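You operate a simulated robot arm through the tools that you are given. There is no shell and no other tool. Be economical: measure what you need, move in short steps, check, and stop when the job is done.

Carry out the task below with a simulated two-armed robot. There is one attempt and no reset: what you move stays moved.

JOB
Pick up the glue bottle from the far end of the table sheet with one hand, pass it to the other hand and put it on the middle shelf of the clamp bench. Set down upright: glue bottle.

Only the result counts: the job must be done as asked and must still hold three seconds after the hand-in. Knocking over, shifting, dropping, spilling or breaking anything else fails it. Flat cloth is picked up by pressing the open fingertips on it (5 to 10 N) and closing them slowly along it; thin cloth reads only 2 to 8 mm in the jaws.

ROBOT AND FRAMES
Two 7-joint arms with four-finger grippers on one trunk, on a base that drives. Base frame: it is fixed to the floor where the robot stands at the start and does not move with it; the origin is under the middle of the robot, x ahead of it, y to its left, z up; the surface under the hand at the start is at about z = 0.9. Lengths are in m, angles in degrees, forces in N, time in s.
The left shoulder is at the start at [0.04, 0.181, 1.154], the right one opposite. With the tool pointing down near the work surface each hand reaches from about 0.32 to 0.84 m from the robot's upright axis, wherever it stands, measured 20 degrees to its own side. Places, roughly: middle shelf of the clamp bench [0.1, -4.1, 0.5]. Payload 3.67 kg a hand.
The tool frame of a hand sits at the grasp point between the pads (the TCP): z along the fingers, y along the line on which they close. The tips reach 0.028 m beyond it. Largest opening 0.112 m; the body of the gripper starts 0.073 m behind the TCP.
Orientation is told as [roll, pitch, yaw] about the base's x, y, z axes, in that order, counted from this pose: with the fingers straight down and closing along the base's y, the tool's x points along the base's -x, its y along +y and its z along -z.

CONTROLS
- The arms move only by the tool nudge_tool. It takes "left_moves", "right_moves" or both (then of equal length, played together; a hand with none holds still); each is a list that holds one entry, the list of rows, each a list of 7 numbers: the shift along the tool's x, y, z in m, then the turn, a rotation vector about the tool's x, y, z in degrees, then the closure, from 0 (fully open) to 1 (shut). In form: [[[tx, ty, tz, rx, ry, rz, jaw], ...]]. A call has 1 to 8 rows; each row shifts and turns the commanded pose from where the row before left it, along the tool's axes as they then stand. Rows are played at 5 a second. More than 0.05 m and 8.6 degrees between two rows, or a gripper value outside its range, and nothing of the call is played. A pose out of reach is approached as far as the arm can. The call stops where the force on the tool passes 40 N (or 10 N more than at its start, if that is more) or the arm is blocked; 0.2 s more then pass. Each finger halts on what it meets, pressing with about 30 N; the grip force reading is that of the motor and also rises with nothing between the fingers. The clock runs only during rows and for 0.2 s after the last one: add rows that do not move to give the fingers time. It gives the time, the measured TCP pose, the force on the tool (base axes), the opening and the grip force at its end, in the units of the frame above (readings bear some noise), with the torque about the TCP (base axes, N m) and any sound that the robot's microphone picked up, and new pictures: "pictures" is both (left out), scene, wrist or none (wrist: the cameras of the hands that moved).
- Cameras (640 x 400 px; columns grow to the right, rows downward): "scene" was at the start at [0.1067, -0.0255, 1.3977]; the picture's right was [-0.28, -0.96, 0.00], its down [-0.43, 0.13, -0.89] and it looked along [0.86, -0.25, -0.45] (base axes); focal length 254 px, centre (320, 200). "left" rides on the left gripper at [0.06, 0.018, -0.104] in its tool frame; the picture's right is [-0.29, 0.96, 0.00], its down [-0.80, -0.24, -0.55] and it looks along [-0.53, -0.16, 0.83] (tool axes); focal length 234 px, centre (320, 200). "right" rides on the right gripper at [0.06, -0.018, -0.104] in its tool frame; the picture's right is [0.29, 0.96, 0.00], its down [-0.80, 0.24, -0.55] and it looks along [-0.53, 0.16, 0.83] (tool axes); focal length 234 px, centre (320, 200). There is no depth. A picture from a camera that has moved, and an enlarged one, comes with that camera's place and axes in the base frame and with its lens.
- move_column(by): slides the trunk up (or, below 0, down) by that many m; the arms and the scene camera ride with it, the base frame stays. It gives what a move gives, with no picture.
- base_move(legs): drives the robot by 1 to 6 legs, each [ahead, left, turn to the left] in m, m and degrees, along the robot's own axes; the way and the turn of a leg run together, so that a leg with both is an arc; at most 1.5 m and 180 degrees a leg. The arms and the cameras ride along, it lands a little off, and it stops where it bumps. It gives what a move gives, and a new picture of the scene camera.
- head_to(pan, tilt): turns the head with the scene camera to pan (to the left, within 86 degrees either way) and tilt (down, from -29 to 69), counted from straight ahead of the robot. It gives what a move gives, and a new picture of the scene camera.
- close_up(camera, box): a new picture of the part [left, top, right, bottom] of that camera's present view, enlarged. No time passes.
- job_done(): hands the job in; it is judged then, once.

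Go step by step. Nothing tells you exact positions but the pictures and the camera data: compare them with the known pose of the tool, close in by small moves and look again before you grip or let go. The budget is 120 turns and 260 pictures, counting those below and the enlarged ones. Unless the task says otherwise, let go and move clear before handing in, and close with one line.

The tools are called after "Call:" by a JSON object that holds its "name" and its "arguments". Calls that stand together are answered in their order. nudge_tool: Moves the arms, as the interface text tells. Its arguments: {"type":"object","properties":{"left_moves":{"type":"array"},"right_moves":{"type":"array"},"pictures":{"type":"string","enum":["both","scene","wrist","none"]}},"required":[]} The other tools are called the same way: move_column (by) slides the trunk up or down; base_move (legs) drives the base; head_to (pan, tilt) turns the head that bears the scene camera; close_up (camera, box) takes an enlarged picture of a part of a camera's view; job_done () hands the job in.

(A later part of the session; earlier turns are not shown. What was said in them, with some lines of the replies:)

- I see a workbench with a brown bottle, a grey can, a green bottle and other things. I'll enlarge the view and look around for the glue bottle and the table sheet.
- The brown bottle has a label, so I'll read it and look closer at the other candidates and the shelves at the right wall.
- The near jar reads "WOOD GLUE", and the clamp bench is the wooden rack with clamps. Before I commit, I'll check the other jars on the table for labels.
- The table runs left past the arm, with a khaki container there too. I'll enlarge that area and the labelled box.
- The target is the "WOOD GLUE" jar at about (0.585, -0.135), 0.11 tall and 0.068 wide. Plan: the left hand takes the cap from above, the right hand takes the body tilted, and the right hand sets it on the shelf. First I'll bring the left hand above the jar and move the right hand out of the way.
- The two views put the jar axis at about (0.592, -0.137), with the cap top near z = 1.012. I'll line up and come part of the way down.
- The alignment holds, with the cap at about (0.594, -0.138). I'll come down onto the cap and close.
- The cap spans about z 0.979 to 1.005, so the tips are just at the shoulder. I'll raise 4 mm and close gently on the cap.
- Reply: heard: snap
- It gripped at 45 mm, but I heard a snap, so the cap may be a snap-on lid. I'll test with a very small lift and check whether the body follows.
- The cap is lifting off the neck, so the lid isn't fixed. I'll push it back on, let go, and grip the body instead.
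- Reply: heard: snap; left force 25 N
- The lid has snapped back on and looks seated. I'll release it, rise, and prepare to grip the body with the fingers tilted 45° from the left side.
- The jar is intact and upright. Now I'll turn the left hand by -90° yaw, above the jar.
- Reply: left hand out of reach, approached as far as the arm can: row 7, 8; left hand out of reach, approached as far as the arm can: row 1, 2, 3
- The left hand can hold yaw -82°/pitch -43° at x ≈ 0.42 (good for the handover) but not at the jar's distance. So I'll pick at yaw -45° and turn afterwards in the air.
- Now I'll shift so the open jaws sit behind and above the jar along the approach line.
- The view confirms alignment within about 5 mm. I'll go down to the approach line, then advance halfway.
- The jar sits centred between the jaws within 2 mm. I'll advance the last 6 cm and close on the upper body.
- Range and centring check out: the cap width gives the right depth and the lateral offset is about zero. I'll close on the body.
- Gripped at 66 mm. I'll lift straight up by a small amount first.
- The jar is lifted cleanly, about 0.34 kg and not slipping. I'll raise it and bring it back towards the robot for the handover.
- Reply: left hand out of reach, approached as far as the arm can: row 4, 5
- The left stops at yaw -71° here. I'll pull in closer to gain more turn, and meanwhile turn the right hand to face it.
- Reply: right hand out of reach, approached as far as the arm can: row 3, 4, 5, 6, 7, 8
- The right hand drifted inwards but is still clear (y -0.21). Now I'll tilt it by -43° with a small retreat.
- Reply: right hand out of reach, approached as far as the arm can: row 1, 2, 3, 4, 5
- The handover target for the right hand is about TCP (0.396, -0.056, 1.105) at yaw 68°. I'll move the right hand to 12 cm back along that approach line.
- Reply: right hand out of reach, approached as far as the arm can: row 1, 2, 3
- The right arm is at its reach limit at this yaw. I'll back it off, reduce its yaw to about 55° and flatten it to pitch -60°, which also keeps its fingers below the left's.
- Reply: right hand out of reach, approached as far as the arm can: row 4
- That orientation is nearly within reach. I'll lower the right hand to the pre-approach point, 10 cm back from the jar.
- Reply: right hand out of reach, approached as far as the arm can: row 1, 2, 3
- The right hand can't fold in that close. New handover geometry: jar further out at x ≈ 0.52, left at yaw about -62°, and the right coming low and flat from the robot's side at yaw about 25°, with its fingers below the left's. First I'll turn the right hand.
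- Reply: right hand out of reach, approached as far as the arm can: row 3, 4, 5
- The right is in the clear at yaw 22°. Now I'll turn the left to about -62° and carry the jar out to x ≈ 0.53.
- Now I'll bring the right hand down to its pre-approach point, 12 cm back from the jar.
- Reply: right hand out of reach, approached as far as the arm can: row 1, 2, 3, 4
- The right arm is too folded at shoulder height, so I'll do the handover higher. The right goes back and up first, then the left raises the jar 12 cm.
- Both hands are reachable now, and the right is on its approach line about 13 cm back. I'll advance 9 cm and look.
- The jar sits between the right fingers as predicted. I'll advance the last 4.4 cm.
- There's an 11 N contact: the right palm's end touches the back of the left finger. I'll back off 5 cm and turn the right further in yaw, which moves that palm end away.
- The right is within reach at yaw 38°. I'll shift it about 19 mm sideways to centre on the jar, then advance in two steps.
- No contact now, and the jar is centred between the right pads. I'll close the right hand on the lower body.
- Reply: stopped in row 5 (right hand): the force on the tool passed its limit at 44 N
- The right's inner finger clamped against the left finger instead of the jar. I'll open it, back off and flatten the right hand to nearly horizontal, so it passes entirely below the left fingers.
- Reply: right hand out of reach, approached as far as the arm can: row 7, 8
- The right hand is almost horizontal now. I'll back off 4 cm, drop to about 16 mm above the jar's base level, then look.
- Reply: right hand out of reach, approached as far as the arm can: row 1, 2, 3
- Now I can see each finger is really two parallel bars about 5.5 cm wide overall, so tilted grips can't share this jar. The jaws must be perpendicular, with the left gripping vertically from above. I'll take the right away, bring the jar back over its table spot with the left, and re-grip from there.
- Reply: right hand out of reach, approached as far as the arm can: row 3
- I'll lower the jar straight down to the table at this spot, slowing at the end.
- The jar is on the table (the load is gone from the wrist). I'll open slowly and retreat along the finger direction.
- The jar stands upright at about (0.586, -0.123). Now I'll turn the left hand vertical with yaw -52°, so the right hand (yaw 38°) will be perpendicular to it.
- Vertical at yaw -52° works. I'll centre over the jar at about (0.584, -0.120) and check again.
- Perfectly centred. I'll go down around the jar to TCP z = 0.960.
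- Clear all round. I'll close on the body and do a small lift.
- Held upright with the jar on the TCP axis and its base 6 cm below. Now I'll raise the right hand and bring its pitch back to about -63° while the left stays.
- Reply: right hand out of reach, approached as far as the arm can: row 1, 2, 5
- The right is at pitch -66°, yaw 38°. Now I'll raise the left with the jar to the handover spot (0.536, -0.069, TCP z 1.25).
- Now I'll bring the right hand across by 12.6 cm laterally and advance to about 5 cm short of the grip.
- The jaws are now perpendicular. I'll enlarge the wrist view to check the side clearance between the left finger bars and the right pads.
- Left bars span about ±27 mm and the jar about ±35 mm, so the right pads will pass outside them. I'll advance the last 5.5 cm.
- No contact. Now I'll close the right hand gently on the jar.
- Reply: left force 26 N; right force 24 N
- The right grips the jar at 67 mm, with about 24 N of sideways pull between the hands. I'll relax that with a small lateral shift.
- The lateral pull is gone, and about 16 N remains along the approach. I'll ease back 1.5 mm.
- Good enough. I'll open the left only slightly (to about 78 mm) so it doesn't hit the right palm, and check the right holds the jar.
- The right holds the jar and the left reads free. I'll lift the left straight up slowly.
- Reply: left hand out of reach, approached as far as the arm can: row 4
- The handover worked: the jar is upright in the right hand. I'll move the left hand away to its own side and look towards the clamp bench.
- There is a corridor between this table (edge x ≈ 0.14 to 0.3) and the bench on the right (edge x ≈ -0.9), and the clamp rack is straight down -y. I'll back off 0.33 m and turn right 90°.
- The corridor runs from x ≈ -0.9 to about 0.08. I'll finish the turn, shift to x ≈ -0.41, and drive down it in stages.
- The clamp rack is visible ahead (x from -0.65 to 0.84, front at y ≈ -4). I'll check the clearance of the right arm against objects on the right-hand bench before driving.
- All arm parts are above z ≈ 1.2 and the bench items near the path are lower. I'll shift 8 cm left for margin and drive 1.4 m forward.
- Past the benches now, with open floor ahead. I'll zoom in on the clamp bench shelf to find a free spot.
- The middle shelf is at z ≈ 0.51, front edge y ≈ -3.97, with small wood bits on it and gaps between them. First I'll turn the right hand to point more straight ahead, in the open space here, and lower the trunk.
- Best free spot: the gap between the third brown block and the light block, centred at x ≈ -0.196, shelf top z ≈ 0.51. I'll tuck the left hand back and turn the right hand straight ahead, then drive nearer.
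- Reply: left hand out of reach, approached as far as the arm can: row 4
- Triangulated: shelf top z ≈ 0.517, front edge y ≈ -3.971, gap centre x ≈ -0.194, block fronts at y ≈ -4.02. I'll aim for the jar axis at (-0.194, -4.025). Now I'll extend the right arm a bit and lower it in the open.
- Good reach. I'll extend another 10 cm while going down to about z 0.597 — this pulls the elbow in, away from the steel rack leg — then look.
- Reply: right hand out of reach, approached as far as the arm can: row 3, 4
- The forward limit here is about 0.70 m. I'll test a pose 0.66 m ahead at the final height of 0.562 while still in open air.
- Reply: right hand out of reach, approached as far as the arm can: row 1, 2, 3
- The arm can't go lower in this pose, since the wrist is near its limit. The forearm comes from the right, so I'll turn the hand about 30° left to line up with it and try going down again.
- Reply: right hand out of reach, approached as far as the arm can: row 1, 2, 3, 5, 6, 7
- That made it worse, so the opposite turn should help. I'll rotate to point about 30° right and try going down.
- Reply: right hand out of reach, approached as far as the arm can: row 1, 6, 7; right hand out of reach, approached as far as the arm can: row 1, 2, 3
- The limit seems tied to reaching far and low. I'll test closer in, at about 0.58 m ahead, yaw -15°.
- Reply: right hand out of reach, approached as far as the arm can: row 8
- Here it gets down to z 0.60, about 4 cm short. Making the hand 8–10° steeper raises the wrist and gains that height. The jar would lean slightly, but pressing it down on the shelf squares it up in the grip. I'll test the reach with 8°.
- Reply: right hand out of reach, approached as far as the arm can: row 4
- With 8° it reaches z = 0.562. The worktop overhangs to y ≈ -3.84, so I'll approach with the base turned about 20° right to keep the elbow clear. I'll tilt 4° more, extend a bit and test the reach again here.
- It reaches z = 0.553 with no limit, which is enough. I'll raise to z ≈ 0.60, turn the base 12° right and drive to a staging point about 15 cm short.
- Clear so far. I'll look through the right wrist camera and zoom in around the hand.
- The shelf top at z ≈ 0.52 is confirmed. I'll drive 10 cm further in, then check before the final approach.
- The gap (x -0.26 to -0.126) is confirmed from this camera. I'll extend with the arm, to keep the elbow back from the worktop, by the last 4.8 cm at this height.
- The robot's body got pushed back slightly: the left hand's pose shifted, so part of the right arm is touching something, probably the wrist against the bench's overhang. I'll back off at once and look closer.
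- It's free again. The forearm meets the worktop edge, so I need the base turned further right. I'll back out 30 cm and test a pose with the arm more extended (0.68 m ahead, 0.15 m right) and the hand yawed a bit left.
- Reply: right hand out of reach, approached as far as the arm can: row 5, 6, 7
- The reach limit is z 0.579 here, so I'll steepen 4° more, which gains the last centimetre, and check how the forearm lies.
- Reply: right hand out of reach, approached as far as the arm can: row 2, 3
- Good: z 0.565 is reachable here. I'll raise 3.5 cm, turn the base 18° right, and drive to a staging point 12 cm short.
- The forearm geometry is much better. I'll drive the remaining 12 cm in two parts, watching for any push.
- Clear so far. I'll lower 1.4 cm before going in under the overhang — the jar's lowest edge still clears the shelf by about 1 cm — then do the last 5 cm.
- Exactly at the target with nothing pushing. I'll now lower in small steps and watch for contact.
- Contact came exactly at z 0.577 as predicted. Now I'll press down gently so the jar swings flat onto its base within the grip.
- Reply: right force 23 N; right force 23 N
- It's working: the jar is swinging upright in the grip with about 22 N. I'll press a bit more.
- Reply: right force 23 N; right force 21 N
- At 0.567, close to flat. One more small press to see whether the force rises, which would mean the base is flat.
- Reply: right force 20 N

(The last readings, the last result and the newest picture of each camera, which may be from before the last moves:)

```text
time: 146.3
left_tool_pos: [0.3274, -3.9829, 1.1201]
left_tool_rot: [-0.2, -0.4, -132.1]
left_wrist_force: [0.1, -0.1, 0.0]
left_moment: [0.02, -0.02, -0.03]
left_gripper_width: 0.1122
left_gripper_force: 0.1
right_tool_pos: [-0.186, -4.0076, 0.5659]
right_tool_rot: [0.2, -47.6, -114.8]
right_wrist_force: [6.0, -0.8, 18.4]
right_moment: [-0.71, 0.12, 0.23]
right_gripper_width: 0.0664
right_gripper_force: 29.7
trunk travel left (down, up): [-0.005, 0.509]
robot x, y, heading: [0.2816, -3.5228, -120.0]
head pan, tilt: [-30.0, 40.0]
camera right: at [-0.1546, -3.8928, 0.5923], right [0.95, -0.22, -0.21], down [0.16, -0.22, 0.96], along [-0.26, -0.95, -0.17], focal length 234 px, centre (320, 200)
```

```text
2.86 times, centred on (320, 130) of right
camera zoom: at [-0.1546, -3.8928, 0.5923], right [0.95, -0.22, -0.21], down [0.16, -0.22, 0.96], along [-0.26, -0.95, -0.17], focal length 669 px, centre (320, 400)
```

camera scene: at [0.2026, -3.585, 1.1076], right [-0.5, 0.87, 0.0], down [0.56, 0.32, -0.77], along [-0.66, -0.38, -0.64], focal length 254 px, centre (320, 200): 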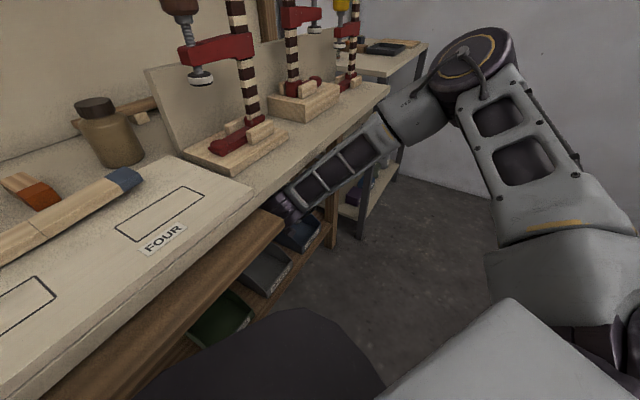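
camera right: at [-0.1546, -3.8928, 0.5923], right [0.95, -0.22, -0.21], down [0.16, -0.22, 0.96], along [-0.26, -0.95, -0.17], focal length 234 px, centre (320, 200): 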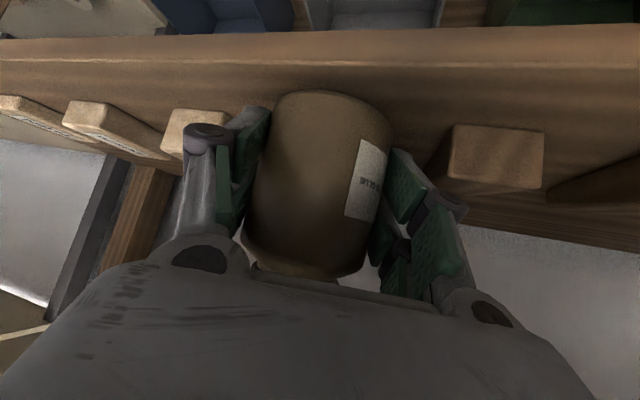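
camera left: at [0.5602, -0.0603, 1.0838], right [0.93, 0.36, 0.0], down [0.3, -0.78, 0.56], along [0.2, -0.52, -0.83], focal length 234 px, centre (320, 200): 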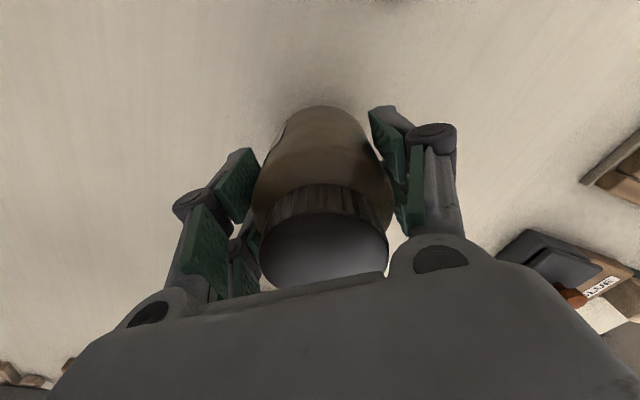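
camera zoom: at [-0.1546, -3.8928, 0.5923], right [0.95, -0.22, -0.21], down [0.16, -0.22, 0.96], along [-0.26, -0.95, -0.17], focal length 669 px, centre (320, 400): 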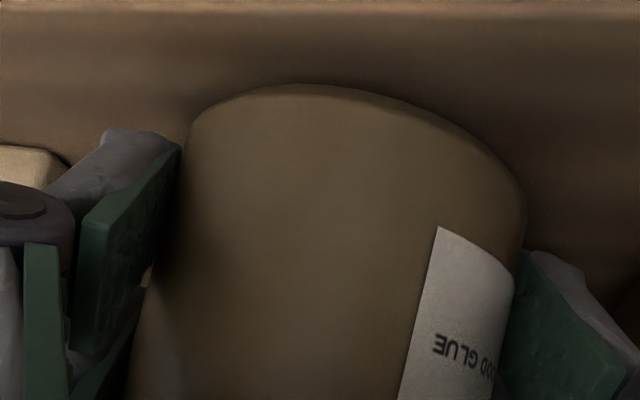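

The base is within about 2–3° of flat. I'll release slowly and let it settle.

Call:
{"name": "nudge_tool", "arguments": {"right_moves": [[[0, 0, 0, 0, 0, 0, 0.4], [0, 0, 0, 0, 0, 0, 0.38], [0, 0, 0, 0, 0, 0, 0.36], [0, 0, 0, 0, 0, 0, 0.33], [0, 0, 0, 0, 0, 0, 0.3], [0, 0, 0, 0, 0, 0, 0.3]]], "pictures": "wrist"}}

Call:
{"name": "close_up", "arguments": {"camera": "right", "box": [180, 60, 480, 260]}}

```text
time: 147.7
left_tool_pos: [0.3257, -3.9834, 1.1183]
left_tool_rot: [-0.2, -0.2, -132.1]
left_wrist_force: [-0.2, 0.7, 0.2]
left_moment: [0.0, 0.0, -0.03]
left_gripper_width: 0.112
left_gripper_force: 0.0
right_tool_pos: [-0.1885, -4.0074, 0.5642]
right_tool_rot: [0.4, -47.4, -114.7]
right_wrist_force: [0.1, -0.2, -0.2]
right_moment: [0.0, -0.01, -0.04]
right_gripper_width: 0.0782
right_gripper_force: 0.0
trunk travel left (down, up): [-0.005, 0.509]
robot x, y, heading: [0.2842, -3.5251, -120.0]
head pan, tilt: [-30.0, 40.0]
camera right: at [-0.1555, -3.8928, 0.5909], right [0.95, -0.22, -0.21], down [0.16, -0.22, 0.96], along [-0.26, -0.95, -0.17], focal length 234 px, centre (320, 200)
```

right: 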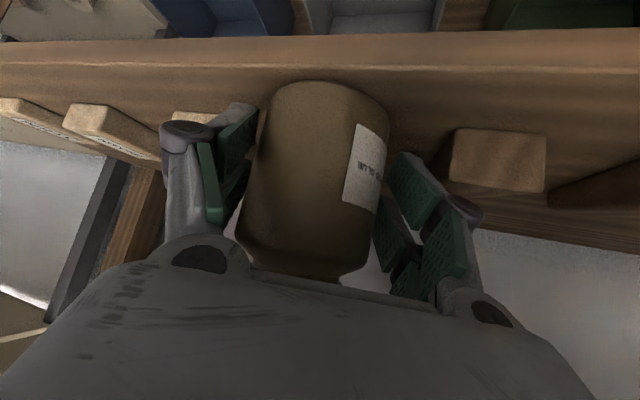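

```text
2.00 times, centred on (330, 160) of right
camera zoom: at [-0.1555, -3.8928, 0.5909], right [0.95, -0.22, -0.21], down [0.16, -0.22, 0.96], along [-0.26, -0.95, -0.17], focal length 468 px, centre (300, 280)
```

zoom: 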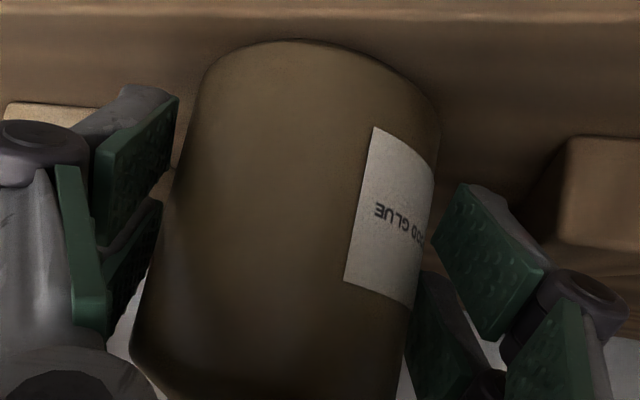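

The jar is free and standing on its base. I'll open a bit more and back straight out with the base along the finger direction.

Call:
{"name": "nudge_tool", "arguments": {"right_moves": [[[0, 0, 0, 0, 0, 0, 0.25], [0, 0, 0, 0, 0, 0, 0.2], [0, 0, 0, 0, 0, 0, 0.2]]], "pictures": "none"}}

Call:
{"name": "base_move", "arguments": {"legs": [[-0.05, -0.0047, 0]]}}

Call:
{"name": "close_up", "arguments": {"camera": "right", "box": [0, 0, 640, 400]}}

```text
time: 148.5
left_tool_pos: [0.3261, -3.9842, 1.1191]
left_tool_rot: [-0.2, -0.2, -132.1]
left_wrist_force: [0.3, -0.3, -0.3]
left_moment: [-0.04, -0.02, -0.01]
left_gripper_width: 0.1121
left_gripper_force: 0.0
right_tool_pos: [-0.1881, -4.0055, 0.5636]
right_tool_rot: [0.3, -47.3, -114.8]
right_wrist_force: [0.2, -0.1, 0.0]
right_moment: [-0.05, 0.0, 0.0]
right_gripper_width: 0.0894
right_gripper_force: 0.1
trunk travel left (down, up): [-0.005, 0.509]
robot x, y, heading: [0.2822, -3.526, -119.9]
head pan, tilt: [-30.0, 40.0]
```

```text
time: 149.5
left_tool_pos: [0.3478, -3.9365, 1.1194]
left_tool_rot: [-0.1, -0.4, -132.1]
left_wrist_force: [0.8, 0.3, 0.2]
left_moment: [-0.08, 0.01, 0.02]
left_gripper_width: 0.112
left_gripper_force: 0.2
right_tool_pos: [-0.1667, -3.9619, 0.5664]
right_tool_rot: [0.3, -47.5, -114.9]
right_wrist_force: [0.6, 0.2, -0.2]
right_moment: [-0.01, -0.03, -0.01]
right_gripper_width: 0.0896
right_gripper_force: 0.0
trunk travel left (down, up): [-0.005, 0.509]
robot x, y, heading: [0.3119, -3.4775, -119.8]
head pan, tilt: [-30.0, 40.0]
camera scene: at [0.2245, -3.5359, 1.108], right [-0.5, 0.87, 0.0], down [0.56, 0.32, -0.77], along [-0.66, -0.38, -0.64], focal length 254 px, centre (320, 200)
```

scene: 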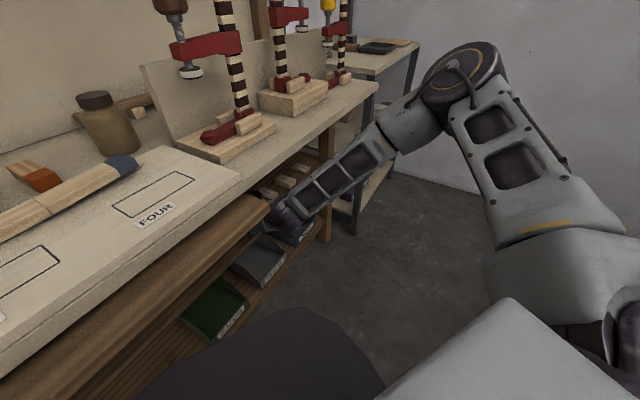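

```text
1.00 times, centred on (320, 200) of right (not enlarged: the box is as wide or as high as the picture)
camera zoom: at [-0.1342, -3.8467, 0.592], right [0.95, -0.22, -0.21], down [0.16, -0.22, 0.96], along [-0.26, -0.95, -0.17], focal length 234 px, centre (320, 200)
```

zoom: 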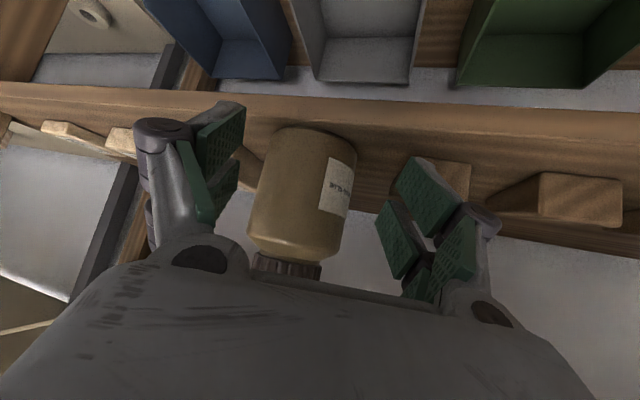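

The jar stands upright on the shelf and the fingers are clear. I'll back out further and check the final state.

Call:
{"name": "base_move", "arguments": {"legs": [[-0.15, -0.014, 0], [-0.35, 0, 0]]}}

Call:
{"name": "head_to", "arguments": {"pan": 22, "tilt": 30}}

```text
time: 152.8
left_tool_pos: [0.5851, -3.4962, 1.1196]
left_tool_rot: [-0.1, -0.4, -132.2]
left_wrist_force: [0.4, -0.6, 0.8]
left_moment: [-0.01, 0.03, -0.02]
left_gripper_width: 0.112
left_gripper_force: 0.0
right_tool_pos: [0.0722, -3.5189, 0.5638]
right_tool_rot: [0.4, -47.4, -114.9]
right_wrist_force: [-0.4, 0.1, -0.8]
right_moment: [0.01, 0.02, -0.01]
right_gripper_width: 0.0896
right_gripper_force: 0.1
trunk travel left (down, up): [-0.005, 0.509]
robot x, y, heading: [0.549, -3.0337, -120.3]
head pan, tilt: [-30.0, 40.0]
camera scene: at [0.4635, -3.0955, 1.1078], right [-0.5, 0.87, 0.0], down [0.56, 0.32, -0.77], along [-0.66, -0.38, -0.64], focal length 254 px, centre (320, 200)
```

scene: 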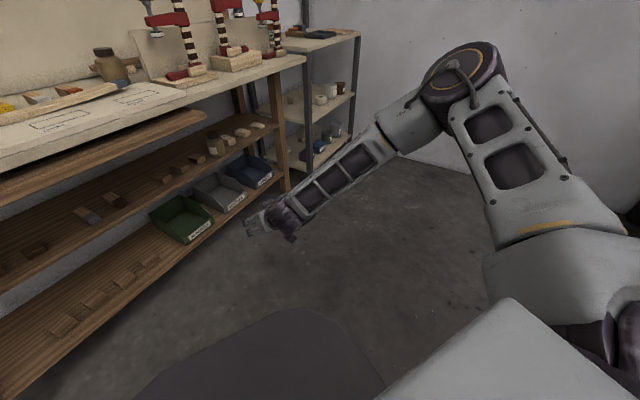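

```text
time: 154.0
left_tool_pos: [0.5848, -3.4978, 1.1187]
left_tool_rot: [-0.2, -0.2, -132.2]
left_wrist_force: [0.2, 0.1, 0.5]
left_moment: [0.0, -0.02, -0.02]
left_gripper_width: 0.112
left_gripper_force: 0.1
right_tool_pos: [0.0728, -3.5201, 0.5647]
right_tool_rot: [0.3, -47.5, -114.9]
right_wrist_force: [-0.1, 0.0, 0.0]
right_moment: [0.0, -0.01, 0.0]
right_gripper_width: 0.0895
right_gripper_force: 0.0
trunk travel left (down, up): [-0.005, 0.509]
robot x, y, heading: [0.5515, -3.0379, -120.3]
head pan, tilt: [22.0, 30.0]
camera scene: at [0.524, -3.1434, 1.1231], right [-0.99, 0.14, 0.0], down [0.07, 0.5, -0.87], along [-0.12, -0.86, -0.5], focal length 254 px, centre (320, 200)
```

scene: 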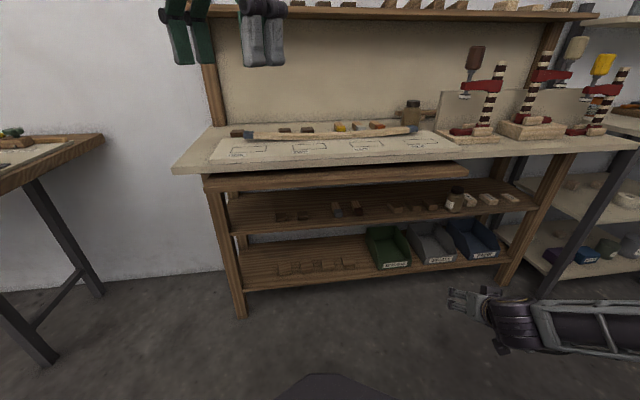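

Call:
{"name": "close_up", "arguments": {"camera": "scene", "box": [400, 165, 540, 255]}}

```text
4.44 times, centred on (470, 210) of scene
camera zoom: at [0.524, -3.1434, 1.1231], right [-0.99, 0.14, 0.0], down [0.07, 0.5, -0.87], along [-0.12, -0.86, -0.5], focal length 1129 px, centre (-347, 156)
```

zoom: 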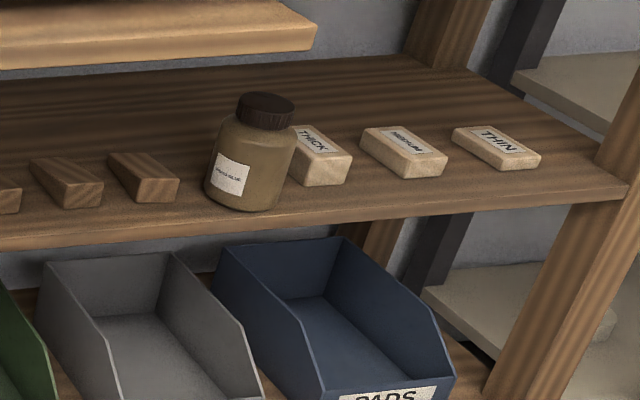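

The wood glue jar stands upright on the middle shelf with its cap on, the blocks around it haven't moved, and both hands are clear. I'm handing in.

Call:
{"name": "job_done", "arguments": {}}

```text
The job is handed in.
```

The wood glue bottle was picked up with the left hand, passed to the right, and now stands upright with its cap on the middle shelf of the clamp bench; during a first grip the cap popped up a few millimetres and I snapped it back on, and I also set the bottle down on the table once to re-grip it.
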